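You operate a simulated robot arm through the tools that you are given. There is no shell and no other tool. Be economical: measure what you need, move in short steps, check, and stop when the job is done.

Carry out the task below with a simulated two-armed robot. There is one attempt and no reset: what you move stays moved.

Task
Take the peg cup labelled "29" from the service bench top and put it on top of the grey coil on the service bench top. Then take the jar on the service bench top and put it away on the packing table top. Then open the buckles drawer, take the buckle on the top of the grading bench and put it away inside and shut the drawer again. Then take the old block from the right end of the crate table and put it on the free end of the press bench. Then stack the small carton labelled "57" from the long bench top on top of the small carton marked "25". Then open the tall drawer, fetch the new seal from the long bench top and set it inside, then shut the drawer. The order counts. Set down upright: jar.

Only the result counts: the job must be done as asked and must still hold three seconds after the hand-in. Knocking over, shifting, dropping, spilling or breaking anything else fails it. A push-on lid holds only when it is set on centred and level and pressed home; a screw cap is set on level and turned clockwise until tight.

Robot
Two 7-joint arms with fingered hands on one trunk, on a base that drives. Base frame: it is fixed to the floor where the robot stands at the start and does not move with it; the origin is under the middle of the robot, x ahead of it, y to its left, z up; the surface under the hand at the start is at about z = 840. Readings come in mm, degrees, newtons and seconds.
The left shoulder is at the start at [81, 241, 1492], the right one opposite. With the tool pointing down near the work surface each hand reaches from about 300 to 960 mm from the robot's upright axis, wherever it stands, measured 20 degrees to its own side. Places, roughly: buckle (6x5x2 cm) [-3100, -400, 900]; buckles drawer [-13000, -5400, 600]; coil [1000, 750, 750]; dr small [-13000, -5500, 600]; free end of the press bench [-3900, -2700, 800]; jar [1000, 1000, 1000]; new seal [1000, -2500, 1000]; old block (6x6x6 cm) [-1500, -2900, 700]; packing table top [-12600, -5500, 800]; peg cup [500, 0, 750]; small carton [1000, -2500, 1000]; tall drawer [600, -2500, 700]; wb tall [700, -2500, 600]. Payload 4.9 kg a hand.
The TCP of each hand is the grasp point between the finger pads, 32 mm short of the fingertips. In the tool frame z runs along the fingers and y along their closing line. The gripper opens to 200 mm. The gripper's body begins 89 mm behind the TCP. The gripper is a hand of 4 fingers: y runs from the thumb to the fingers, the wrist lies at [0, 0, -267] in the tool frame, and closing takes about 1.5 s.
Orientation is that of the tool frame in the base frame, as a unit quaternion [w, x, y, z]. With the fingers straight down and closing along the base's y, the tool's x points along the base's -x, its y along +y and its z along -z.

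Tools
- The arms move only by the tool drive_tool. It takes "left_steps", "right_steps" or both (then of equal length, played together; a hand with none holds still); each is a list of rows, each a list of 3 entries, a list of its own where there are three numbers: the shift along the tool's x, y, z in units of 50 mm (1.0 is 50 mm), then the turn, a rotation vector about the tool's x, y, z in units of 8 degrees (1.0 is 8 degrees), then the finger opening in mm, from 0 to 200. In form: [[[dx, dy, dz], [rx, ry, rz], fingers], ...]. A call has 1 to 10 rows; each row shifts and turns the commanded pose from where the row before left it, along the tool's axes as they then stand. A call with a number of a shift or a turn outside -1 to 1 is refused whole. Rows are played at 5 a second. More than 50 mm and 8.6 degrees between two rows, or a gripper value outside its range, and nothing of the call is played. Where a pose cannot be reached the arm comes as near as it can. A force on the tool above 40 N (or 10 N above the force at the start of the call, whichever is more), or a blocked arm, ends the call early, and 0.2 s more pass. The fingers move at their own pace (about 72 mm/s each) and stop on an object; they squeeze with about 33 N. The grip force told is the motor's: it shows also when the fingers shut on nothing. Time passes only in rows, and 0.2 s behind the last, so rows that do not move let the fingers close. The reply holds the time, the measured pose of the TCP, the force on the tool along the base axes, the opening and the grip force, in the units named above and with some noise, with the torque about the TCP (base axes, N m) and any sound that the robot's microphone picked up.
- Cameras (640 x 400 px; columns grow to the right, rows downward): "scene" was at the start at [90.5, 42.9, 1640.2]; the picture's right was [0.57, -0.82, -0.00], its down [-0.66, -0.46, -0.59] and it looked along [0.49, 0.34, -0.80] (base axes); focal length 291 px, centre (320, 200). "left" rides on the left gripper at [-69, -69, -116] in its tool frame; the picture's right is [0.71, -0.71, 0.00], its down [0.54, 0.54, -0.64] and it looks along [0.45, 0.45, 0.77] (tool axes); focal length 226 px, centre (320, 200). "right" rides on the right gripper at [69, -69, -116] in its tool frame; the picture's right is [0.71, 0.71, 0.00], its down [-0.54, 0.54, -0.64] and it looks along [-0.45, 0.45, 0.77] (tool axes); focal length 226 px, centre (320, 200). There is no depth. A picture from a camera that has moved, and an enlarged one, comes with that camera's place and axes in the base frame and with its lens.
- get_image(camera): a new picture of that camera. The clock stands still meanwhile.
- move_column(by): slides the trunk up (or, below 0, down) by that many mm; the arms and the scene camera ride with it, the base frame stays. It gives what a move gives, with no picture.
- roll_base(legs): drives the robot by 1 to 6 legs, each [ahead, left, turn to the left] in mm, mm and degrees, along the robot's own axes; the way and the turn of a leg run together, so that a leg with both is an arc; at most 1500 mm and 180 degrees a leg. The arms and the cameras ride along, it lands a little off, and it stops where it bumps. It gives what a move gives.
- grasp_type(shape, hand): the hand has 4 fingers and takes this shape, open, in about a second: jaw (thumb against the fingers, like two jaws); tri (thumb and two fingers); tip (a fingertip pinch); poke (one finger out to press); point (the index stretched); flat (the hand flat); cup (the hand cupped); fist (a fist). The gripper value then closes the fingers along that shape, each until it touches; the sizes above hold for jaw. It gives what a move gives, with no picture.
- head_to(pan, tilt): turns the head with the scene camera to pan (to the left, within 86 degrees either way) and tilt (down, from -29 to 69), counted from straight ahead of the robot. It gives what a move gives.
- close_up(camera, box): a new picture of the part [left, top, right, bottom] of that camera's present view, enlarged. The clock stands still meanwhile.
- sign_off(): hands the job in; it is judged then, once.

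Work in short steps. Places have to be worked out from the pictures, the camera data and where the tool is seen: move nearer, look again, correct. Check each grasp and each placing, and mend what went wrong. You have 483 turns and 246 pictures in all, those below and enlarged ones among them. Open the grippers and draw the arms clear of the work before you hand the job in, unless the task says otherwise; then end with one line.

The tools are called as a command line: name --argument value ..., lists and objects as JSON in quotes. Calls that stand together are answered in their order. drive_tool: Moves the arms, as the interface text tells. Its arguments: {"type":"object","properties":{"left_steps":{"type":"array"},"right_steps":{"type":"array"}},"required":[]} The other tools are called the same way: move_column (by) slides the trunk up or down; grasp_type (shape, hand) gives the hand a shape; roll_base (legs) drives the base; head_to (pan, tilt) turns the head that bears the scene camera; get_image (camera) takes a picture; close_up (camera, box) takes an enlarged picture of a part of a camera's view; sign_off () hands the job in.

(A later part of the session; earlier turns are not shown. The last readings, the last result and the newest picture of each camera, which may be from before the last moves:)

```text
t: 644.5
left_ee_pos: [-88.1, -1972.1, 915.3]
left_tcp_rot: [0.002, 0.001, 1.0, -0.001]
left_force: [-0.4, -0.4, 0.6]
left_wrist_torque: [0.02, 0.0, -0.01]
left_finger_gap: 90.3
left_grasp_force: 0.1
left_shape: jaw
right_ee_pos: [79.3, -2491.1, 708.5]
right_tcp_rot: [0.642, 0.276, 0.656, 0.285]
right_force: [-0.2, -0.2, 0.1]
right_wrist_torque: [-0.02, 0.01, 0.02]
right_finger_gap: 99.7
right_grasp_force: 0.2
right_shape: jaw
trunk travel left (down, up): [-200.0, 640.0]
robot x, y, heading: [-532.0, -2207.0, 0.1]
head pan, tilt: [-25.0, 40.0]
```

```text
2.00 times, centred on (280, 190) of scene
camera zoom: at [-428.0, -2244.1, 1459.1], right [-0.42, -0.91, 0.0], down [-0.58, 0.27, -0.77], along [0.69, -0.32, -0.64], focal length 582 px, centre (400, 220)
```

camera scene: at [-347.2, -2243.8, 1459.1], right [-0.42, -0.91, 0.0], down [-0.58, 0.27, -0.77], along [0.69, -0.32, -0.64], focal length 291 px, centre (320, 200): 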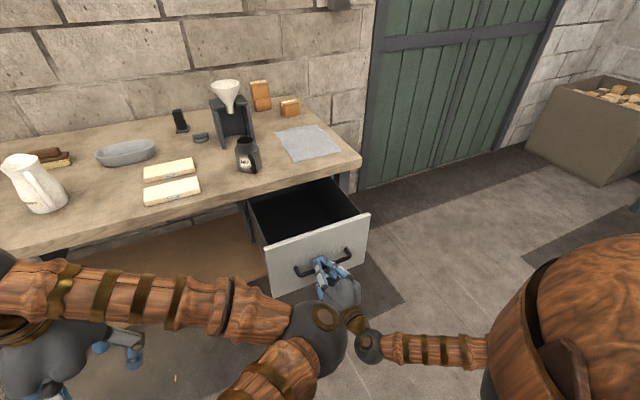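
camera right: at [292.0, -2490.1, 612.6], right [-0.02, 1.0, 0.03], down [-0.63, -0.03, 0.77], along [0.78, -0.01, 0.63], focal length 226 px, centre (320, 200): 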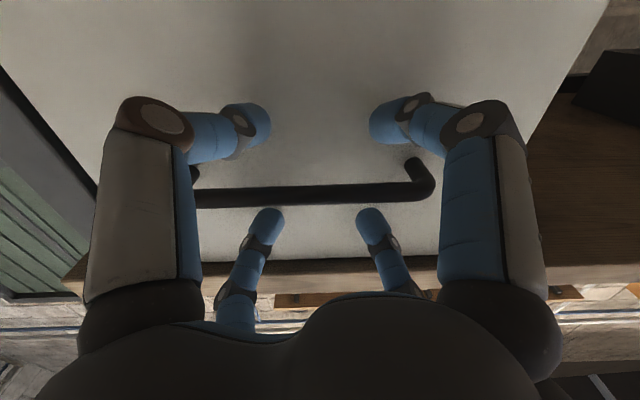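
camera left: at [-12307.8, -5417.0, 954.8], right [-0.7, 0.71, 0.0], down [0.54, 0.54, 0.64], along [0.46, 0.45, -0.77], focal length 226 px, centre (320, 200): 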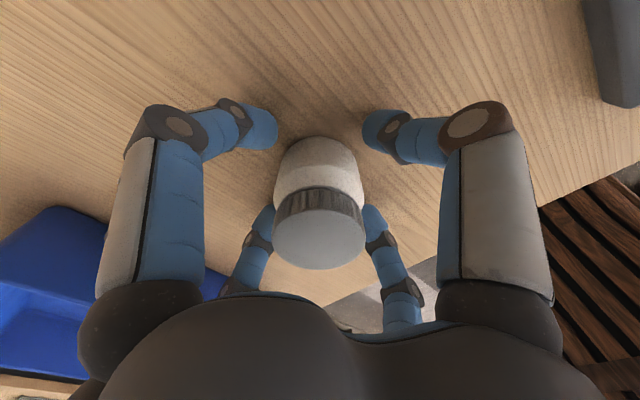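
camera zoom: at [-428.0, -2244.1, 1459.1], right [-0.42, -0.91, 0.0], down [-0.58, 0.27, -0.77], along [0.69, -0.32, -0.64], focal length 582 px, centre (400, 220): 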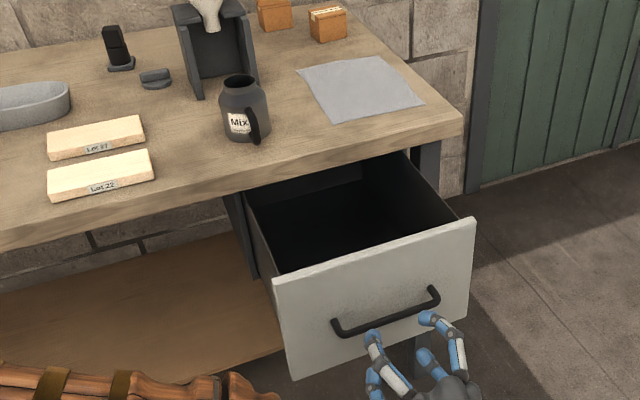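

The listed "new seal" place [1000,−2500,1000] fits only the small black puck (≈(975,−2400)). I'll fetch it from the bench's right end. First back off, raise the trunk, and re-point the right hand down.

roll_base --legs '[[-60, 0, 0]]'

move_column --by 200

drive_tool --right_steps '[[[0, 0, 0], [0, 0, -0.94], 100], [[0, 0, 0], [0, 0, -0.94], 100], [[0, 0, 0], [0, 0, -0.94], 100], [[0, 0, 0], [0, 0, -0.94], 100], [[0, 0, 0], [0, 0, -0.94], 100], [[0, 0, 0], [0, 0, -0.94], 100], [[0, 0, 0], [0, 1, 0], 100], [[0, 0, 0], [0, 1, 0], 100], [[0, 0, 0], [0, 1, 0], 100], [[0, 0, 0], [0, 1, 0], 100]]'

drive_tool --right_steps '[[[0, 0, 0], [0, 1, 0], 100], [[0, 0, 0], [0, 1, 0], 100], [[0, 0, 0], [0, 1, 0], 100], [[0, 0, 0], [0, 1, 0], 100], [[0, 0, 0], [0, 1, 0], 100], [[0, 0, 0], [0, 1, 0], 100], [[0, 0, 0], [0, 1, 0], 100], [[0, 0, -0.8], [0, 0.2, 0], 100], [[0, 0, -0.8], [0, 0, 0], 100], [[0, 0, -0.8], [0, 0, 0], 100]]'

```text
t: 645.5
left_ee_pos: [-148.2, -1972.7, 914.8]
left_tcp_rot: [0.002, 0.0, 1.0, -0.001]
left_force: [-0.1, -0.3, 0.5]
left_wrist_torque: [-0.04, -0.03, 0.0]
left_finger_gap: 90.2
left_grasp_force: 0.0
left_shape: jaw
right_ee_pos: [20.0, -2489.9, 708.0]
right_tcp_rot: [0.642, 0.277, 0.656, 0.284]
right_force: [0.7, -0.1, -0.6]
right_wrist_torque: [0.01, 0.03, 0.0]
right_finger_gap: 99.9
right_grasp_force: 0.0
right_shape: jaw
trunk travel left (down, up): [-200.0, 640.0]
robot x, y, heading: [-591.4, -2209.3, 0.2]
head pan, tilt: [-25.0, 40.0]
```

```text
t: 647.6
left_ee_pos: [-147.3, -1973.2, 1114.8]
left_tcp_rot: [0.001, -0.001, 1.0, 0.0]
left_force: [-0.6, 0.6, 1.0]
left_wrist_torque: [0.01, -0.01, -0.02]
left_finger_gap: 90.1
left_grasp_force: 0.1
left_shape: jaw
right_ee_pos: [21.1, -2491.5, 907.7]
right_tcp_rot: [0.642, 0.276, 0.657, 0.283]
right_force: [0.6, 0.2, 0.0]
right_wrist_torque: [0.03, -0.03, -0.01]
right_finger_gap: 99.6
right_grasp_force: 0.0
right_shape: jaw
trunk travel left (down, up): [-400.0, 440.0]
robot x, y, heading: [-590.8, -2210.4, 0.2]
head pan, tilt: [-25.0, 40.0]
```

```text
t: 649.8
left_ee_pos: [-148.0, -1972.6, 1114.1]
left_tcp_rot: [0.001, 0.0, 1.0, 0.0]
left_force: [0.3, -0.5, -1.1]
left_wrist_torque: [0.0, -0.01, 0.0]
left_finger_gap: 90.4
left_grasp_force: 0.0
left_shape: jaw
right_ee_pos: [20.9, -2491.5, 907.0]
right_tcp_rot: [0.478, -0.002, 0.878, 0.015]
right_force: [0.7, -0.6, 0.6]
right_wrist_torque: [-0.04, 0.01, 0.0]
right_finger_gap: 99.8
right_grasp_force: 0.2
right_shape: jaw
trunk travel left (down, up): [-400.0, 440.0]
robot x, y, heading: [-590.5, -2209.0, -0.3]
head pan, tilt: [-25.0, 40.0]
```

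```text
t: 652.0
left_ee_pos: [-147.3, -1970.7, 1114.8]
left_tcp_rot: [0.0, 0.0, 1.0, -0.001]
left_force: [0.2, 0.3, -0.1]
left_wrist_torque: [-0.01, -0.02, -0.02]
left_finger_gap: 90.3
left_grasp_force: 0.1
left_shape: jaw
right_ee_pos: [20.5, -2493.1, 1027.8]
right_tcp_rot: [-0.005, -0.01, 1.0, 0.013]
right_force: [0.1, -0.5, 0.7]
right_wrist_torque: [-0.02, 0.03, -0.01]
right_finger_gap: 99.8
right_grasp_force: 0.0
right_shape: jaw
trunk travel left (down, up): [-400.0, 440.0]
robot x, y, heading: [-593.1, -2208.2, -0.1]
head pan, tilt: [-25.0, 40.0]
```

I level, raise and retract the right hand, then drive around to the bench's right end facing +y.

drive_tool --right_steps '[[[0.5, 0, -0.7], [0.19, -0.07, 0.1], 100], [[0.6, 0, -0.7], [0, 0, 0], 100], [[0.8, 0, -0.4], [0, 0, 0], 100], [[0.8, 0, 0], [0, 0, 0], 100], [[0, 0, 0], [0, 0, 0], 100]]'

roll_base --legs '[[0, -980, 0], [0, 0, 90], [0, -1070, 0]]'

head_to --pan -20 --tilt 38

get_image --camera "scene"

```text
t: 653.2
left_ee_pos: [-146.9, -1971.0, 1114.6]
left_tcp_rot: [0.001, 0.0, 1.0, -0.001]
left_force: [-0.2, 0.4, 0.6]
left_wrist_torque: [0.0, 0.0, -0.04]
left_finger_gap: 90.2
left_grasp_force: 0.1
left_shape: jaw
right_ee_pos: [-113.4, -2496.5, 1117.5]
right_tcp_rot: [0.0, -0.002, 1.0, 0.0]
right_force: [-0.4, -0.3, 0.4]
right_wrist_torque: [-0.01, 0.04, 0.02]
right_finger_gap: 99.7
right_grasp_force: 0.1
right_shape: jaw
trunk travel left (down, up): [-400.0, 440.0]
robot x, y, heading: [-594.0, -2208.0, 0.2]
head pan, tilt: [-25.0, 40.0]
```

```text
t: 667.3
left_ee_pos: [243.8, -2765.3, 1114.3]
left_tcp_rot: [0.001, -0.701, 0.713, 0.0]
left_force: [-0.4, -0.6, -0.1]
left_wrist_torque: [-0.04, 0.01, -0.01]
left_finger_gap: 90.2
left_grasp_force: 0.0
left_shape: jaw
right_ee_pos: [770.1, -2739.2, 1119.2]
right_tcp_rot: [0.001, -0.703, 0.711, 0.0]
right_force: [0.3, 0.2, -0.7]
right_wrist_torque: [-0.01, -0.01, -0.02]
right_finger_gap: 99.8
right_grasp_force: 0.1
right_shape: jaw
trunk travel left (down, up): [-400.0, 440.0]
robot x, y, heading: [473.2, -3215.5, 89.3]
head pan, tilt: [-25.0, 40.0]
```

```text
t: 668.0
left_ee_pos: [244.7, -2766.1, 1115.0]
left_tcp_rot: [0.001, -0.702, 0.712, 0.0]
left_force: [0.5, -0.9, 0.2]
left_wrist_torque: [-0.02, 0.01, 0.0]
left_finger_gap: 90.1
left_grasp_force: 0.0
left_shape: jaw
right_ee_pos: [769.9, -2739.2, 1118.6]
right_tcp_rot: [0.0, -0.704, 0.71, 0.001]
right_force: [-0.1, -0.2, -0.4]
right_wrist_torque: [-0.05, 0.04, -0.03]
right_finger_gap: 99.8
right_grasp_force: 0.1
right_shape: jaw
trunk travel left (down, up): [-400.0, 440.0]
robot x, y, heading: [478.1, -3217.2, 89.0]
head pan, tilt: [-20.0, 38.0]
```

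```text
62 pictures are left
camera scene: at [505.6, -3102.3, 1662.0], right [0.93, -0.36, 0.0], down [-0.22, -0.58, -0.79], along [0.28, 0.74, -0.62], focal length 291 px, centre (320, 200)
```

scene: 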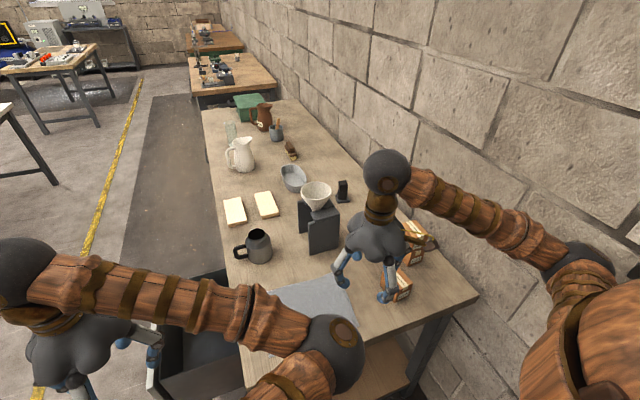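

I nudge ahead 60, and route the right hand first +x then +y to above the puck.

roll_base --legs '[[60, 0, 1]]'

drive_tool --right_steps '[[[-0.3, -0.8, 0], [0, 0, 0], 90], [[-0.5, -0.8, 0], [0, 0, 0], 90], [[-0.5, -0.8, 0], [0, 0, 0], 90], [[-0.6, -0.7, 0], [0, 0, 0], 90], [[-0.9, 0, 0], [0, 0, 0], 90], [[-0.9, 0, 0], [0, 0, 0], 90], [[-0.9, 0, 0], [0, 0, 0], 90], [[0, 0, 0], [0, 0, 0], 90]]'

get_image --camera "right"

get_image --camera "scene"

```text
t: 668.9
left_ee_pos: [238.1, -2714.8, 1116.8]
left_tcp_rot: [-0.003, 0.708, -0.706, -0.001]
left_force: [0.1, -0.4, 0.4]
left_wrist_torque: [0.05, 0.01, 0.01]
left_finger_gap: 90.3
left_grasp_force: 0.1
left_shape: jaw
right_ee_pos: [762.9, -2679.9, 1120.5]
right_tcp_rot: [-0.002, 0.709, -0.705, -0.002]
right_force: [0.7, -0.1, -0.2]
right_wrist_torque: [0.05, -0.02, -0.01]
right_finger_gap: 100.0
right_grasp_force: 0.0
right_shape: jaw
trunk travel left (down, up): [-400.0, 440.0]
robot x, y, heading: [475.2, -3153.5, 90.2]
head pan, tilt: [-20.0, 38.0]
```

```text
t: 670.7
left_ee_pos: [237.3, -2711.8, 1115.4]
left_tcp_rot: [-0.001, 0.707, -0.707, -0.001]
left_force: [-0.1, -0.1, 1.4]
left_wrist_torque: [0.04, 0.0, 0.0]
left_finger_gap: 90.2
left_grasp_force: 0.1
left_shape: jaw
right_ee_pos: [914.9, -2447.1, 1118.3]
right_tcp_rot: [-0.001, 0.71, -0.704, -0.002]
right_force: [-0.7, 0.3, 0.1]
right_wrist_torque: [0.0, -0.02, 0.02]
right_finger_gap: 90.4
right_grasp_force: 0.1
right_shape: jaw
trunk travel left (down, up): [-400.0, 440.0]
robot x, y, heading: [473.4, -3155.7, 90.1]
head pan, tilt: [-20.0, 38.0]
```

```text
61 pictures are left
camera right: at [984.8, -2516.3, 1234.8], right [-0.7, -0.71, 0.0], down [-0.54, 0.54, 0.64], along [-0.46, 0.45, -0.76], focal length 226 px, centre (320, 200)
```

right: 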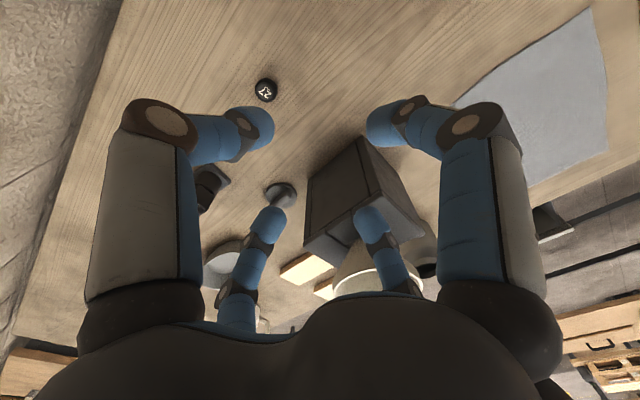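

```text
60 pictures are left
camera scene: at [504.4, -3044.4, 1662.1], right [0.94, -0.34, 0.0], down [-0.21, -0.58, -0.79], along [0.27, 0.74, -0.62], focal length 291 px, centre (320, 200)
```

scene: 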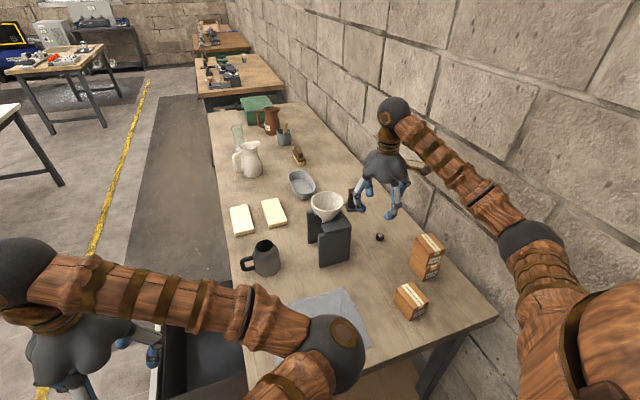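

I zoom in on the puck and the neighbouring items to decide.

close_up --camera "right" --box '[190, 60, 310, 220]'

close_up --camera "scene" --box '[340, 205, 420, 255]'

```text
2.50 times, centred on (250, 140) of right
camera zoom: at [984.8, -2516.3, 1234.8], right [-0.7, -0.71, 0.0], down [-0.54, 0.54, 0.64], along [-0.46, 0.45, -0.76], focal length 565 px, centre (495, 350)
```

zoom: 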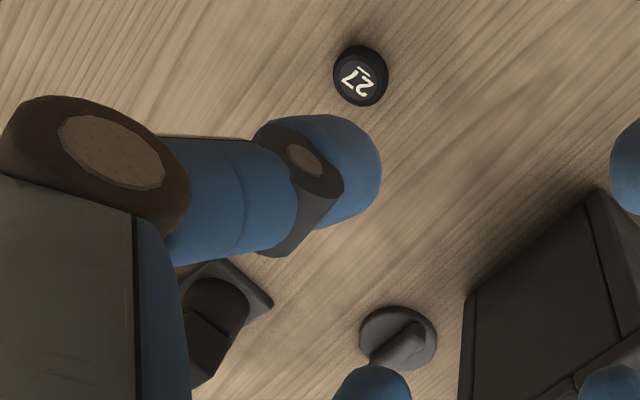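

```text
8.00 times, centred on (380, 230) of scene
camera zoom: at [504.4, -3044.4, 1662.1], right [0.94, -0.34, 0.0], down [-0.21, -0.58, -0.79], along [0.27, 0.74, -0.62], focal length 2328 px, centre (-160, -40)
```

zoom: 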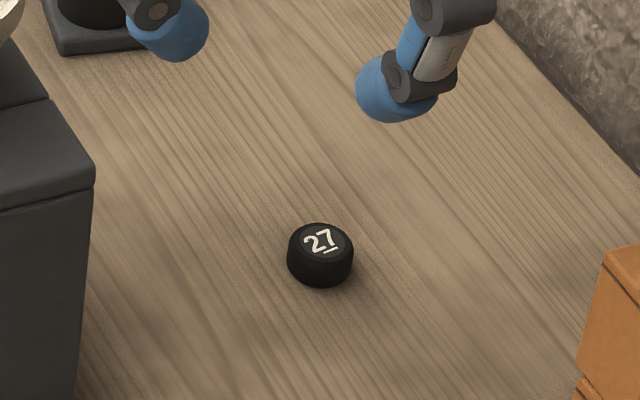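

The puck (Ø30, at ≈(974,−2404)) matches the seal's place. I move over it and lower to z≈985.

drive_tool --right_steps '[[[-0.43, -0.59, 0], [0, 0, 0], 80], [[-0.43, -0.59, 0], [0, 0, 0], 80], [[0, 0, 0.9], [0, 0, 0], 70], [[0, 0, 0.9], [0, 0, 0], 70], [[0, 0, 0.86], [0, 0, 0], 70], [[0, 0, 0], [0, 0, 0], 70]]'

close_up --camera "right" --box '[200, 75, 440, 225]'

get_image --camera "scene"

```text
t: 672.1
left_ee_pos: [238.0, -2711.3, 1115.9]
left_tcp_rot: [-0.001, 0.708, -0.706, 0.001]
left_force: [0.0, 1.1, -0.6]
left_wrist_torque: [0.0, 0.01, 0.01]
left_finger_gap: 90.4
left_grasp_force: 0.0
left_shape: jaw
right_ee_pos: [975.0, -2400.9, 985.4]
right_tcp_rot: [0.0, 0.709, -0.705, 0.0]
right_force: [0.1, -0.3, -1.6]
right_wrist_torque: [0.03, -0.03, -0.02]
right_finger_gap: 70.5
right_grasp_force: 0.0
right_shape: jaw
trunk travel left (down, up): [-400.0, 440.0]
robot x, y, heading: [476.7, -3154.4, 90.2]
head pan, tilt: [-20.0, 38.0]
```

```text
2.67 times, centred on (320, 150) of right
camera zoom: at [1043.2, -2471.8, 1101.3], right [-0.7, -0.71, 0.0], down [-0.54, 0.54, 0.64], along [-0.46, 0.45, -0.76], focal length 603 px, centre (320, 333)
```

zoom: 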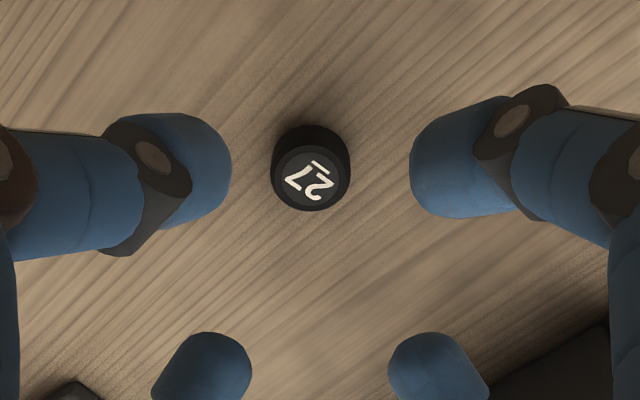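

```text
56 pictures are left
camera scene: at [503.9, -3043.8, 1662.0], right [0.94, -0.34, 0.0], down [-0.21, -0.58, -0.79], along [0.27, 0.74, -0.62], focal length 291 px, centre (320, 200)
```

scene: 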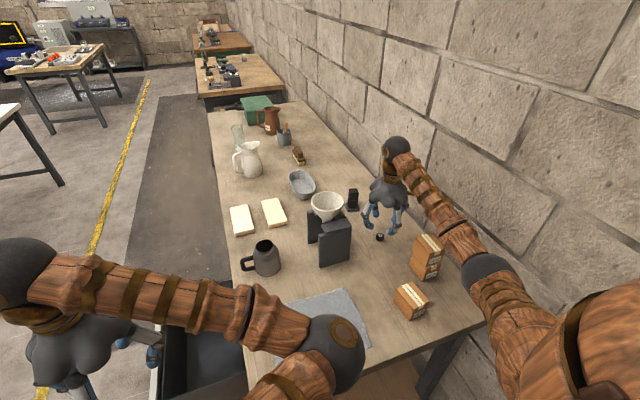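

Centred. I descend to z≈918 and close on the puck.

drive_tool --right_steps '[[[0, 0.02, 0.6], [0, 0, 0], 60], [[0, 0, 0.5], [0, 0, 0], 56], [[0, 0, 0.24], [0, 0, 0], 56], [[0, 0, 0], [0, 0, 0], 10], [[0, 0, 0], [0, 0, 0], 10], [[0, 0, 0], [0, 0, 0], 10], [[0, 0, 0], [0, 0, 0], 10], [[0, 0, 0], [0, 0, 0], 10]]'

close_up --camera "right" --box '[200, 75, 440, 225]'

```text
t: 673.9
left_ee_pos: [238.3, -2711.5, 1115.7]
left_tcp_rot: [-0.001, 0.708, -0.706, 0.0]
left_force: [-0.1, 0.1, 0.1]
left_wrist_torque: [0.0, -0.06, 0.02]
left_finger_gap: 90.2
left_grasp_force: 0.0
left_shape: jaw
right_ee_pos: [973.4, -2400.2, 919.0]
right_tcp_rot: [0.0, 0.709, -0.705, -0.001]
right_force: [-0.1, 0.3, -0.6]
right_wrist_torque: [0.01, 0.04, 0.0]
right_finger_gap: 24.6
right_grasp_force: 32.7
right_shape: jaw
trunk travel left (down, up): [-400.0, 440.0]
robot x, y, heading: [478.7, -3154.3, 90.1]
head pan, tilt: [-20.0, 38.0]
```

```text
2.67 times, centred on (320, 150) of right
camera zoom: at [1041.9, -2471.1, 1034.9], right [-0.7, -0.71, 0.0], down [-0.54, 0.54, 0.64], along [-0.46, 0.45, -0.76], focal length 603 px, centre (320, 333)
```

zoom: 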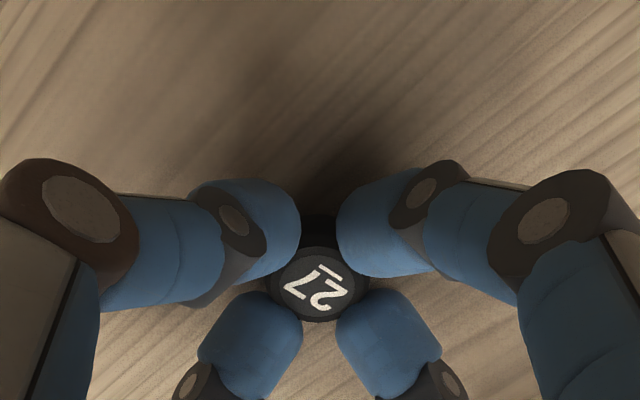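

Gripped at 24.6 mm. I lift straight up and check.

drive_tool --right_steps '[[[0, 0, -0.3], [0, 0, 0], 10], [[0, 0, -0.8], [0, 0, 0], 10], [[0, 0, -0.9], [0, 0, 0], 10], [[0, 0, -0.9], [0, 0, 0], 10], [[0, 0, -0.9], [0, 0, 0], 10], [[0, 0, 0], [0, 0, 0], 10]]'

close_up --camera "right" --box '[200, 75, 440, 225]'

```text
t: 675.3
left_ee_pos: [238.1, -2710.7, 1113.9]
left_tcp_rot: [-0.001, 0.707, -0.707, 0.0]
left_force: [0.3, 0.3, 0.8]
left_wrist_torque: [-0.03, 0.0, 0.02]
left_finger_gap: 90.1
left_grasp_force: 0.0
left_shape: jaw
right_ee_pos: [971.9, -2401.4, 1108.7]
right_tcp_rot: [0.001, 0.709, -0.705, 0.0]
right_force: [-0.3, 0.0, -0.1]
right_wrist_torque: [-0.01, 0.01, -0.02]
right_finger_gap: 24.7
right_grasp_force: 32.8
right_shape: jaw
trunk travel left (down, up): [-400.0, 440.0]
robot x, y, heading: [477.3, -3155.9, 90.2]
head pan, tilt: [-20.0, 38.0]
```

```text
2.67 times, centred on (320, 150) of right
camera zoom: at [1042.1, -2470.9, 1224.3], right [-0.7, -0.71, 0.0], down [-0.54, 0.54, 0.64], along [-0.46, 0.45, -0.77], focal length 603 px, centre (320, 333)
```

zoom: 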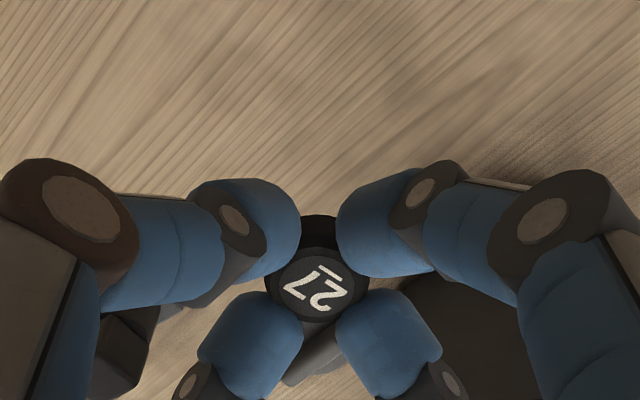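

Held. The funnel top is ~z 1097, so I raise the trunk 150 before moving left over it.

move_column --by 150

roll_base --legs '[[0, 380, 0]]'

drive_tool --right_steps '[[[0.3, 0.85, 0], [0, 0, 0], 10], [[0.3, 0.85, 0], [0, 0, 0], 10], [[0.3, 0.85, 0], [0, 0, 0], 10], [[0.3, 0.85, 0], [0, 0, 0], 10], [[0.3, 0.85, 0], [0, 0, 0], 10], [[0.3, 0.85, 0], [0, 0, 0], 10], [[0, 0, 0], [0, 0, 0], 10]]'

head_to --pan -8 --tilt 50

get_image --camera "scene"

```text
t: 677.1
left_ee_pos: [238.5, -2711.0, 1265.2]
left_tcp_rot: [-0.001, 0.708, -0.706, 0.0]
left_force: [-0.5, 0.6, -0.4]
left_wrist_torque: [-0.03, -0.03, 0.04]
left_finger_gap: 90.3
left_grasp_force: 0.1
left_shape: jaw
right_ee_pos: [973.2, -2402.0, 1258.8]
right_tcp_rot: [-0.001, 0.709, -0.705, -0.001]
right_force: [0.1, -0.4, -1.0]
right_wrist_torque: [0.02, -0.01, 0.02]
right_finger_gap: 24.6
right_grasp_force: 33.2
right_shape: jaw
trunk travel left (down, up): [-550.0, 290.0]
robot x, y, heading: [476.6, -3157.2, 90.3]
head pan, tilt: [-20.0, 38.0]
```

```text
t: 679.5
left_ee_pos: [-134.1, -2710.1, 1264.2]
left_tcp_rot: [0.0, 0.708, -0.707, 0.0]
left_force: [0.7, 0.1, 0.4]
left_wrist_torque: [0.0, 0.04, -0.01]
left_finger_gap: 90.1
left_grasp_force: 0.0
left_shape: jaw
right_ee_pos: [602.1, -2403.2, 1257.3]
right_tcp_rot: [0.0, 0.709, -0.705, -0.001]
right_force: [1.0, -0.8, 0.4]
right_wrist_torque: [-0.01, -0.01, 0.02]
right_finger_gap: 24.6
right_grasp_force: 32.8
right_shape: jaw
trunk travel left (down, up): [-550.0, 290.0]
robot x, y, heading: [100.6, -3158.1, 89.8]
head pan, tilt: [-20.0, 38.0]
```

```text
t: 681.1
left_ee_pos: [-135.5, -2711.1, 1265.4]
left_tcp_rot: [0.001, -0.707, 0.707, 0.0]
left_force: [-0.3, 0.2, -0.6]
left_wrist_torque: [-0.04, 0.04, -0.01]
left_finger_gap: 90.1
left_grasp_force: 0.1
left_shape: jaw
right_ee_pos: [344.4, -2493.7, 1258.0]
right_tcp_rot: [0.0, 0.709, -0.705, -0.001]
right_force: [-1.1, -0.2, -0.4]
right_wrist_torque: [0.02, -0.02, -0.03]
right_finger_gap: 24.6
right_grasp_force: 32.6
right_shape: jaw
trunk travel left (down, up): [-550.0, 290.0]
robot x, y, heading: [100.1, -3154.2, 89.7]
head pan, tilt: [-20.0, 38.0]
```

```text
t: 681.8
left_ee_pos: [-136.2, -2711.6, 1265.5]
left_tcp_rot: [-0.001, 0.708, -0.707, -0.001]
left_force: [-0.4, -0.6, 1.2]
left_wrist_torque: [-0.01, 0.03, 0.01]
left_finger_gap: 90.2
left_grasp_force: 0.1
left_shape: jaw
right_ee_pos: [345.5, -2494.1, 1258.5]
right_tcp_rot: [0.0, 0.708, -0.706, -0.001]
right_force: [-0.2, 0.3, 0.2]
right_wrist_torque: [-0.01, 0.0, 0.0]
right_finger_gap: 24.5
right_grasp_force: 33.4
right_shape: jaw
trunk travel left (down, up): [-550.0, 290.0]
robot x, y, heading: [99.6, -3154.3, 90.1]
head pan, tilt: [-8.0, 50.0]
```

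```text
53 pictures are left
camera scene: at [110.7, -3048.3, 1794.9], right [0.99, -0.14, 0.0], down [-0.11, -0.76, -0.64], along [0.09, 0.64, -0.77], focal length 291 px, centre (320, 200)
```

scene: 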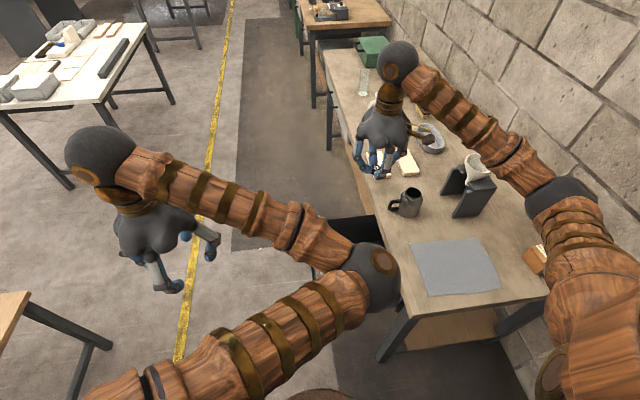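

I lower the trunk 150 again and look down with the right camera for the drawer.

move_column --by -150

get_image --camera "right"

```text
t: 683.6
left_ee_pos: [-135.5, -2711.3, 1114.1]
left_tcp_rot: [0.001, -0.707, 0.708, 0.0]
left_force: [0.4, 0.2, -0.4]
left_wrist_torque: [-0.01, 0.0, 0.01]
left_finger_gap: 90.2
left_grasp_force: 0.1
left_shape: jaw
right_ee_pos: [345.9, -2492.6, 1109.5]
right_tcp_rot: [-0.001, 0.708, -0.706, -0.001]
right_force: [0.0, 0.1, -0.2]
right_wrist_torque: [-0.02, 0.01, 0.03]
right_finger_gap: 24.7
right_grasp_force: 32.8
right_shape: jaw
trunk travel left (down, up): [-400.0, 440.0]
robot x, y, heading: [100.2, -3155.9, 89.8]
head pan, tilt: [-8.0, 50.0]
```

```text
52 pictures are left
camera right: at [414.1, -2563.3, 1224.3], right [-0.7, -0.71, 0.0], down [-0.54, 0.54, 0.64], along [-0.46, 0.45, -0.76], focal length 226 px, centre (320, 200)
```

right: 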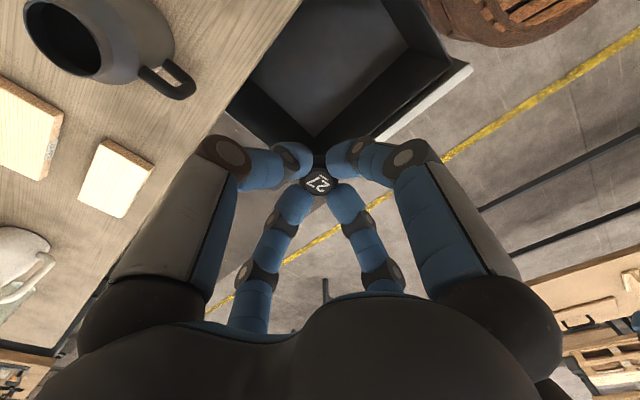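

Drawer interior: x 240–425, y −2378…−2653, floor z≈680. I centre at (330,−2515) and descend to z≈830.

drive_tool --right_steps '[[[0.44, 0.32, 0], [0, 0, 0], 10], [[0, 0, 0.9], [0, 0, 0], 10], [[0, 0, 0.9], [0, 0, 0], 10], [[0, 0, 0.9], [0, 0, 0], 10], [[0, 0, 0.9], [0, 0, 0], 10], [[0, 0, 0.9], [0, 0, 0], 10], [[0, 0, 0.9], [0, 0, 0], 10], [[0, 0, 0], [0, 0, 0], 10]]'

get_image --camera "right"

```text
t: 685.4
left_ee_pos: [-136.4, -2711.4, 1114.6]
left_tcp_rot: [0.0, 0.707, -0.707, 0.001]
left_force: [-0.5, -0.4, -0.5]
left_wrist_torque: [0.0, 0.0, -0.02]
left_finger_gap: 90.3
left_grasp_force: 0.0
left_shape: jaw
right_ee_pos: [329.2, -2515.8, 837.8]
right_tcp_rot: [-0.001, 0.709, -0.705, -0.001]
right_force: [0.5, 1.1, 0.5]
right_wrist_torque: [-0.02, -0.01, 0.0]
right_finger_gap: 24.6
right_grasp_force: 33.2
right_shape: jaw
trunk travel left (down, up): [-400.0, 440.0]
robot x, y, heading: [101.8, -3153.9, 89.8]
head pan, tilt: [-8.0, 50.0]
```

```text
51 pictures are left
camera right: at [397.8, -2585.4, 953.6], right [-0.7, -0.71, 0.0], down [-0.54, 0.54, 0.64], along [-0.46, 0.45, -0.76], focal length 226 px, centre (320, 200)
```

right: 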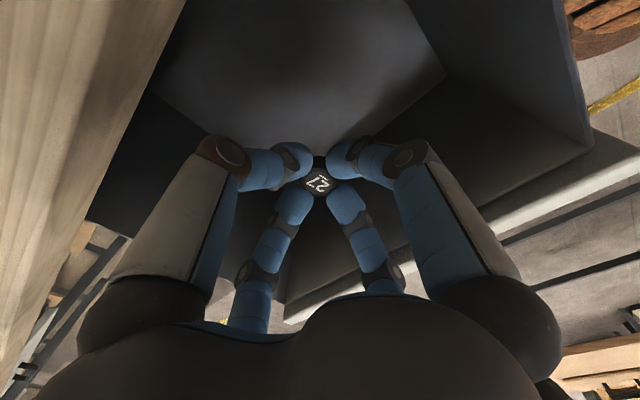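

Fits, with ~13 mm to the bench edge. I descend 45 mm, shift +x 14 mm (beneath the edge), and continue carefully.

drive_tool --right_steps '[[[0, 0, 0.5], [0, 0, 0], 10], [[0, 0, 0.45], [0, 0, 0], 10], [[0, -0.28, 0], [0, 0, 0], 10], [[0, 0, 0.5], [0, 0, 0], 10], [[0, 0, 0.4], [0, 0, 0], 10], [[0, 0, 0], [0, 0, 0], 10]]'

get_image --camera "right"

```text
t: 686.8
left_ee_pos: [-136.1, -2710.0, 1114.0]
left_tcp_rot: [0.001, -0.707, 0.707, 0.001]
left_force: [-1.2, 0.1, 0.1]
left_wrist_torque: [0.01, -0.02, -0.01]
left_finger_gap: 90.0
left_grasp_force: 0.0
left_shape: jaw
right_ee_pos: [343.8, -2516.2, 745.8]
right_tcp_rot: [-0.001, 0.708, -0.706, 0.0]
right_force: [-0.2, -0.4, -0.3]
right_wrist_torque: [-0.03, 0.01, 0.01]
right_finger_gap: 25.0
right_grasp_force: 32.8
right_shape: jaw
trunk travel left (down, up): [-400.0, 440.0]
robot x, y, heading: [96.2, -3155.8, 89.8]
head pan, tilt: [-8.0, 50.0]
```

```text
50 pictures are left
camera right: at [411.9, -2585.2, 862.0], right [-0.7, -0.71, 0.0], down [-0.54, 0.54, 0.64], along [-0.46, 0.45, -0.76], focal length 226 px, centre (320, 200)
```

right: 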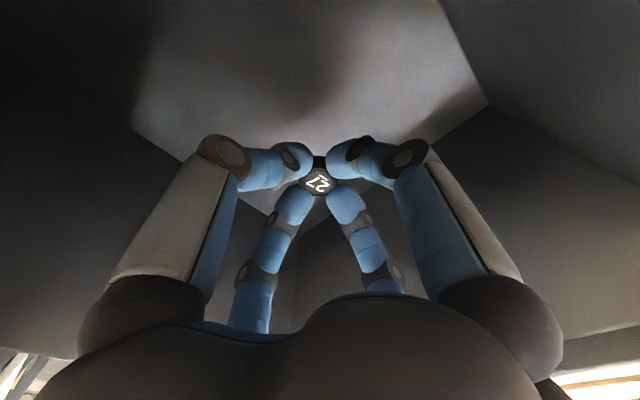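

Floor is at z≈632. I continue down to ≈690 and then creep to contact.

drive_tool --right_steps '[[[0, 0, 0.5], [0, 0, 0], 10], [[0, 0, 0.5], [0, 0, 0], 10], [[0, 0, 0.1], [0, 0, 0], 10], [[0, 0, 0], [0, 0, 0], 10]]'

drive_tool --right_steps '[[[0, 0, 0.08], [0, 0, 0], 10], [[0, 0, 0.08], [0, 0, 0], 10], [[0, 0, 0], [0, 0, 0], 10]]'

drive_tool --right_steps '[[[0, 0, 0.06], [0, 0, 0], 10], [[0, 0, 0.06], [0, 0, 0], 10], [[0, 0, 0], [0, 0, 0], 10]]'

```text
t: 687.8
left_ee_pos: [-136.2, -2711.9, 1115.4]
left_tcp_rot: [0.001, -0.707, 0.708, 0.0]
left_force: [-0.1, -0.2, -0.2]
left_wrist_torque: [0.0, -0.01, -0.02]
left_finger_gap: 90.1
left_grasp_force: 0.0
left_shape: jaw
right_ee_pos: [342.2, -2514.3, 690.4]
right_tcp_rot: [-0.001, 0.708, -0.706, -0.001]
right_force: [0.2, 0.4, -0.2]
right_wrist_torque: [-0.01, 0.01, 0.0]
right_finger_gap: 24.8
right_grasp_force: 33.4
right_shape: jaw
trunk travel left (down, up): [-400.0, 440.0]
robot x, y, heading: [95.9, -3156.5, 89.6]
head pan, tilt: [-8.0, 50.0]
```

```text
t: 688.6
left_ee_pos: [-135.5, -2710.9, 1114.9]
left_tcp_rot: [0.002, -0.706, 0.708, 0.0]
left_force: [-0.1, -0.3, -0.5]
left_wrist_torque: [0.03, 0.0, 0.05]
left_finger_gap: 90.0
left_grasp_force: 0.0
left_shape: jaw
right_ee_pos: [342.7, -2515.5, 682.0]
right_tcp_rot: [-0.001, 0.708, -0.706, 0.0]
right_force: [0.0, 0.3, -0.2]
right_wrist_torque: [0.02, 0.02, -0.05]
right_finger_gap: 24.6
right_grasp_force: 33.2
right_shape: jaw
trunk travel left (down, up): [-400.0, 440.0]
robot x, y, heading: [97.4, -3160.4, 89.9]
head pan, tilt: [-8.0, 50.0]
```

```text
t: 689.4
left_ee_pos: [-136.6, -2711.1, 1114.4]
left_tcp_rot: [-0.002, 0.707, -0.707, 0.001]
left_force: [0.2, 1.3, -0.3]
left_wrist_torque: [-0.04, 0.01, 0.0]
left_finger_gap: 90.4
left_grasp_force: 0.1
left_shape: jaw
right_ee_pos: [342.9, -2514.2, 677.9]
right_tcp_rot: [-0.001, 0.708, -0.706, -0.002]
right_force: [-0.4, 0.9, -0.6]
right_wrist_torque: [-0.02, 0.02, 0.0]
right_finger_gap: 24.4
right_grasp_force: 33.0
right_shape: jaw
trunk travel left (down, up): [-400.0, 440.0]
robot x, y, heading: [98.5, -3159.2, 89.8]
head pan, tilt: [-8.0, 50.0]
```

drive_tool --right_steps '[[[0, 0, 0.06], [0, 0, 0], 10], [[0, 0, 0.06], [0, 0, 0], 10], [[0, 0, 0], [0, 0, 0], 10]]'

drive_tool --right_steps '[[[0, 0, 0.05], [0, 0, 0], 10], [[0, 0, 0.05], [0, 0, 0], 10], [[0, 0, 0], [0, 0, 0], 10]]'

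get_image --camera "right"

```text
t: 690.2
left_ee_pos: [-137.5, -2710.9, 1113.9]
left_tcp_rot: [0.001, -0.707, 0.707, 0.0]
left_force: [0.1, -0.6, 0.2]
left_wrist_torque: [-0.02, 0.0, 0.0]
left_finger_gap: 90.2
left_grasp_force: 0.1
left_shape: jaw
right_ee_pos: [342.7, -2515.4, 670.4]
right_tcp_rot: [0.0, 0.708, -0.706, -0.001]
right_force: [-0.1, -0.8, -0.2]
right_wrist_torque: [-0.02, 0.0, -0.03]
right_finger_gap: 24.7
right_grasp_force: 33.7
right_shape: jaw
trunk travel left (down, up): [-400.0, 440.0]
robot x, y, heading: [98.8, -3155.9, 89.7]
head pan, tilt: [-8.0, 50.0]
```

```text
t: 691.0
left_ee_pos: [-136.5, -2711.6, 1113.9]
left_tcp_rot: [-0.001, 0.707, -0.707, 0.0]
left_force: [0.1, 0.4, -0.6]
left_wrist_torque: [0.0, 0.03, 0.01]
left_finger_gap: 90.2
left_grasp_force: 0.0
left_shape: jaw
right_ee_pos: [343.0, -2514.8, 666.8]
right_tcp_rot: [0.0, 0.708, -0.706, 0.0]
right_force: [0.0, 0.1, 0.2]
right_wrist_torque: [-0.02, 0.02, -0.01]
right_finger_gap: 24.9
right_grasp_force: 32.5
right_shape: jaw
trunk travel left (down, up): [-400.0, 440.0]
robot x, y, heading: [95.0, -3156.4, 89.8]
head pan, tilt: [-8.0, 50.0]
```

```text
49 pictures are left
camera right: at [412.0, -2584.8, 781.7], right [-0.7, -0.71, 0.0], down [-0.54, 0.54, 0.64], along [-0.46, 0.45, -0.77], focal length 226 px, centre (320, 200)
```

right: 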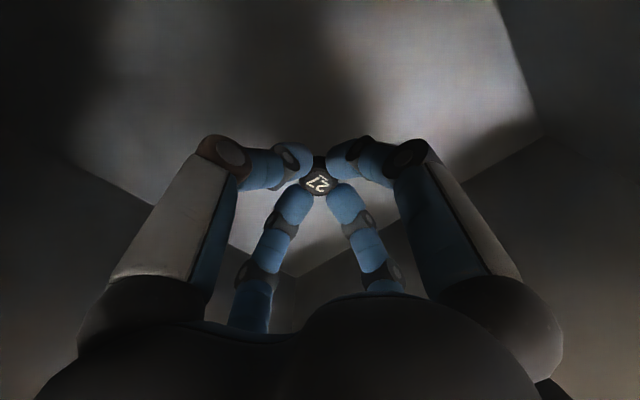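

drive_tool --right_steps '[[[0, 0, 0.05], [0, 0, 0], 10], [[0, 0, 0.05], [0, 0, 0], 10], [[0, 0, 0], [0, 0, 0], 10]]'

drive_tool --right_steps '[[[0, 0, 0.05], [0, 0, 0], 10], [[0, 0, 0.05], [0, 0, 0], 10], [[0, 0, 0], [0, 0, 0], 10]]'

drive_tool --right_steps '[[[0, 0, 0.05], [0, 0, 0], 10], [[0, 0, 0.05], [0, 0, 0], 10], [[0, 0, 0], [0, 0, 0], 10]]'

```text
t: 691.8
left_ee_pos: [-136.6, -2710.8, 1115.8]
left_tcp_rot: [-0.001, 0.707, -0.707, 0.0]
left_force: [0.6, -0.1, 0.3]
left_wrist_torque: [0.0, 0.0, -0.02]
left_finger_gap: 90.2
left_grasp_force: 0.1
left_shape: jaw
right_ee_pos: [343.8, -2514.8, 659.3]
right_tcp_rot: [0.0, 0.709, -0.706, -0.001]
right_force: [-0.6, 0.9, -0.4]
right_wrist_torque: [0.01, 0.03, -0.04]
right_finger_gap: 24.6
right_grasp_force: 32.6
right_shape: jaw
trunk travel left (down, up): [-400.0, 440.0]
robot x, y, heading: [102.8, -3157.9, 90.0]
head pan, tilt: [-8.0, 50.0]
```

```text
t: 692.6
left_ee_pos: [-136.1, -2710.7, 1115.4]
left_tcp_rot: [0.002, -0.707, 0.707, 0.0]
left_force: [-0.2, 0.8, -0.4]
left_wrist_torque: [0.03, 0.05, 0.02]
left_finger_gap: 90.4
left_grasp_force: 0.1
left_shape: jaw
right_ee_pos: [344.3, -2515.1, 656.7]
right_tcp_rot: [-0.001, 0.709, -0.706, 0.0]
right_force: [-1.8, -0.7, -1.0]
right_wrist_torque: [-0.01, -0.01, 0.02]
right_finger_gap: 24.8
right_grasp_force: 32.0
right_shape: jaw
trunk travel left (down, up): [-400.0, 440.0]
robot x, y, heading: [101.4, -3152.1, 90.0]
head pan, tilt: [-8.0, 50.0]
```

```text
t: 693.4
left_ee_pos: [-137.3, -2711.6, 1115.1]
left_tcp_rot: [0.001, -0.707, 0.707, 0.0]
left_force: [0.0, 0.0, 0.6]
left_wrist_torque: [-0.02, 0.01, 0.0]
left_finger_gap: 90.0
left_grasp_force: 0.0
left_shape: jaw
right_ee_pos: [343.8, -2514.6, 650.9]
right_tcp_rot: [-0.001, 0.708, -0.706, -0.001]
right_force: [-0.7, 0.4, -0.4]
right_wrist_torque: [-0.02, -0.02, 0.03]
right_finger_gap: 25.0
right_grasp_force: 33.0
right_shape: jaw
trunk travel left (down, up): [-400.0, 440.0]
robot x, y, heading: [100.7, -3157.6, 90.0]
head pan, tilt: [-8.0, 50.0]
```

drive_tool --right_steps '[[[0, 0, 0.06], [0, 0, 0], 10], [[0, 0, 0.06], [0, 0, 0], 10], [[0, 0, 0], [0, 0, 0], 10]]'

drive_tool --right_steps '[[[0, 0, 0.06], [0, 0, 0], 10], [[0, 0, 0.06], [0, 0, 0], 10], [[0, 0, 0], [0, 0, 0], 10]]'

drive_tool --right_steps '[[[0, 0, 0.06], [0, 0, 0], 10], [[0, 0, 0.06], [0, 0, 0], 10], [[0, 0, 0], [0, 0, 0], 10]]'

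```text
t: 694.2
left_ee_pos: [-136.5, -2710.5, 1115.0]
left_tcp_rot: [0.001, -0.707, 0.707, 0.0]
left_force: [-0.2, 0.1, 0.1]
left_wrist_torque: [0.01, 0.0, 0.01]
left_finger_gap: 90.0
left_grasp_force: 0.1
left_shape: jaw
right_ee_pos: [342.0, -2515.5, 644.6]
right_tcp_rot: [-0.001, 0.708, -0.706, 0.0]
right_force: [-0.2, 1.1, 0.0]
right_wrist_torque: [0.0, -0.01, 0.0]
right_finger_gap: 24.7
right_grasp_force: 32.7
right_shape: jaw
trunk travel left (down, up): [-400.0, 440.0]
robot x, y, heading: [100.7, -3154.5, 89.9]
head pan, tilt: [-8.0, 50.0]
```

```text
t: 695.0
left_ee_pos: [-136.2, -2711.5, 1114.8]
left_tcp_rot: [-0.002, 0.707, -0.707, 0.0]
left_force: [-0.6, 0.5, -0.3]
left_wrist_torque: [0.01, -0.01, -0.02]
left_finger_gap: 90.1
left_grasp_force: 0.1
left_shape: jaw
right_ee_pos: [344.2, -2514.7, 638.5]
right_tcp_rot: [-0.001, 0.708, -0.706, -0.001]
right_force: [0.3, -0.4, 5.9]
right_wrist_torque: [-0.01, -0.04, -0.02]
right_finger_gap: 24.9
right_grasp_force: 32.8
right_shape: jaw
trunk travel left (down, up): [-400.0, 440.0]
robot x, y, heading: [101.5, -3155.9, 90.1]
head pan, tilt: [-8.0, 50.0]
```

```text
t: 695.7
left_ee_pos: [-136.4, -2712.2, 1115.8]
left_tcp_rot: [0.002, -0.706, 0.708, -0.001]
left_force: [0.2, -0.3, 0.5]
left_wrist_torque: [-0.01, 0.01, -0.03]
left_finger_gap: 90.1
left_grasp_force: 0.2
left_shape: jaw
right_ee_pos: [342.0, -2512.9, 638.6]
right_tcp_rot: [-0.003, 0.708, -0.707, -0.003]
right_force: [-1.2, -14.8, 32.3]
right_wrist_torque: [-0.44, -0.05, -0.1]
right_finger_gap: 25.6
right_grasp_force: 33.1
right_shape: jaw
trunk travel left (down, up): [-400.0, 440.0]
robot x, y, heading: [97.4, -3155.5, 89.8]
head pan, tilt: [-8.0, 50.0]
stopped in row 3 (right hand): the force on the tool passed its limit at 41 N (the readings are from after the stop); the commanded pose is now the measured one
```

Contact with the drawer floor at z≈638. I relieve 3 mm, open to 44, and lift out straight.

drive_tool --right_steps '[[[0, 0, -0.06], [0, 0, 0], 20], [[0, 0, 0], [0, 0, 0], 36], [[0, 0, 0], [0, 0, 0], 44], [[0, 0, -0.3], [0, 0, 0], 44], [[0, 0, -0.8], [0, 0, 0], 44], [[0, 0, -0.8], [0, 0, 0], 44], [[0, 0, -0.8], [0, 0, 0], 44], [[0, 0.28, 0], [0, 0, 0], 30], [[0, 0, 0], [0, 0, 0], 30]]'

get_image --camera "right"

```text
t: 697.7
left_ee_pos: [-136.3, -2711.0, 1114.6]
left_tcp_rot: [0.001, -0.707, 0.708, -0.001]
left_force: [-0.5, -0.5, 1.3]
left_wrist_torque: [-0.01, 0.02, -0.03]
left_finger_gap: 90.3
left_grasp_force: 0.1
left_shape: jaw
right_ee_pos: [330.5, -2514.8, 773.0]
right_tcp_rot: [-0.002, 0.708, -0.706, -0.002]
right_force: [0.2, 0.0, 0.2]
right_wrist_torque: [0.01, 0.02, 0.02]
right_finger_gap: 30.4
right_grasp_force: 0.0
right_shape: jaw
trunk travel left (down, up): [-400.0, 440.0]
robot x, y, heading: [98.4, -3155.5, 89.9]
head pan, tilt: [-8.0, 50.0]
```

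```text
48 pictures are left
camera right: at [399.1, -2583.5, 888.2], right [-0.71, -0.71, 0.0], down [-0.54, 0.54, 0.65], along [-0.46, 0.46, -0.76], focal length 226 px, centre (320, 200)
```

right: 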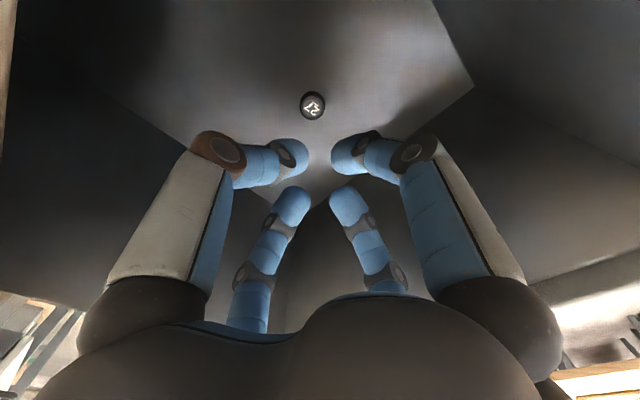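

The seal lies flat in the drawer. I lift the hand out fully, then drive round to the front to shut the drawer.

drive_tool --right_steps '[[[0, 0, -0.9], [0, 0, 0], 30], [[0, 0, -0.9], [0, 0, 0], 30], [[0, 0, -0.9], [0, 0, 0], 30], [[0, 0, -0.9], [0, 0, 0], 30], [[0, 0, -0.9], [0, 0, 0], 30], [[0, 0, -0.9], [0, 0, 0], 30], [[0, 0, -0.9], [0, 0, 0], 30], [[0.5, 0, -0.6], [0, 0, 0], 30], [[0.8, 0, 0], [0, 0, 0], 30], [[0.8, 0, 0], [0, 0, 0], 0]]'

roll_base --legs '[[0, 690, 0], [0, 0, -90], [0, 930, 0]]'

head_to --pan -20 --tilt 38

get_image --camera "scene"

```text
t: 699.9
left_ee_pos: [-136.7, -2711.6, 1114.2]
left_tcp_rot: [-0.002, 0.707, -0.707, -0.001]
left_force: [-0.2, -0.6, -0.1]
left_wrist_torque: [0.03, 0.03, 0.0]
left_finger_gap: 90.1
left_grasp_force: 0.1
left_shape: jaw
right_ee_pos: [330.1, -2619.3, 1118.8]
right_tcp_rot: [-0.003, 0.708, -0.706, -0.002]
right_force: [-0.3, -0.2, -0.1]
right_wrist_torque: [0.02, -0.03, -0.05]
right_finger_gap: 0.0
right_grasp_force: 0.7
right_shape: jaw
trunk travel left (down, up): [-400.0, 440.0]
robot x, y, heading: [102.0, -3155.8, 89.8]
head pan, tilt: [-8.0, 50.0]
```

```text
t: 712.1
left_ee_pos: [-147.5, -1992.1, 1115.1]
left_tcp_rot: [0.001, 0.003, 1.0, -0.001]
left_force: [-0.2, 0.0, 0.5]
left_wrist_torque: [0.0, 0.0, -0.01]
left_finger_gap: 90.4
left_grasp_force: 0.0
left_shape: jaw
right_ee_pos: [-57.4, -2459.1, 1118.1]
right_tcp_rot: [0.002, 0.0, 1.0, 0.0]
right_force: [-0.5, -0.1, -0.5]
right_wrist_torque: [-0.02, -0.03, 0.0]
right_finger_gap: 0.0
right_grasp_force: 33.3
right_shape: jaw
trunk travel left (down, up): [-400.0, 440.0]
robot x, y, heading: [-595.0, -2227.4, -0.2]
head pan, tilt: [-8.0, 50.0]
```

```text
t: 712.8
left_ee_pos: [-147.5, -1991.8, 1114.2]
left_tcp_rot: [0.001, 0.002, 1.0, -0.002]
left_force: [-0.2, -0.3, -0.7]
left_wrist_torque: [-0.03, -0.02, 0.03]
left_finger_gap: 89.9
left_grasp_force: 0.0
left_shape: jaw
right_ee_pos: [-57.8, -2458.9, 1116.6]
right_tcp_rot: [0.003, 0.0, 1.0, 0.0]
right_force: [0.3, -0.1, 0.0]
right_wrist_torque: [0.01, 0.01, -0.01]
right_finger_gap: 0.0
right_grasp_force: 33.3
right_shape: jaw
trunk travel left (down, up): [-400.0, 440.0]
robot x, y, heading: [-592.2, -2227.4, -0.2]
head pan, tilt: [-20.0, 38.0]
```

```text
47 pictures are left
camera scene: at [-482.5, -2255.5, 1661.9], right [-0.35, -0.94, 0.0], down [-0.58, 0.21, -0.79], along [0.74, -0.27, -0.62], focal length 291 px, centre (320, 200)
```

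scene: 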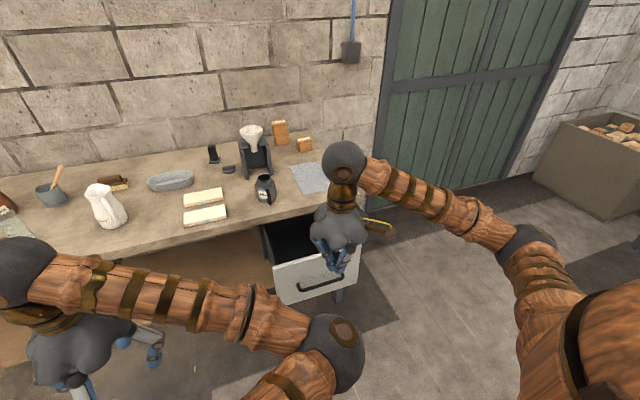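

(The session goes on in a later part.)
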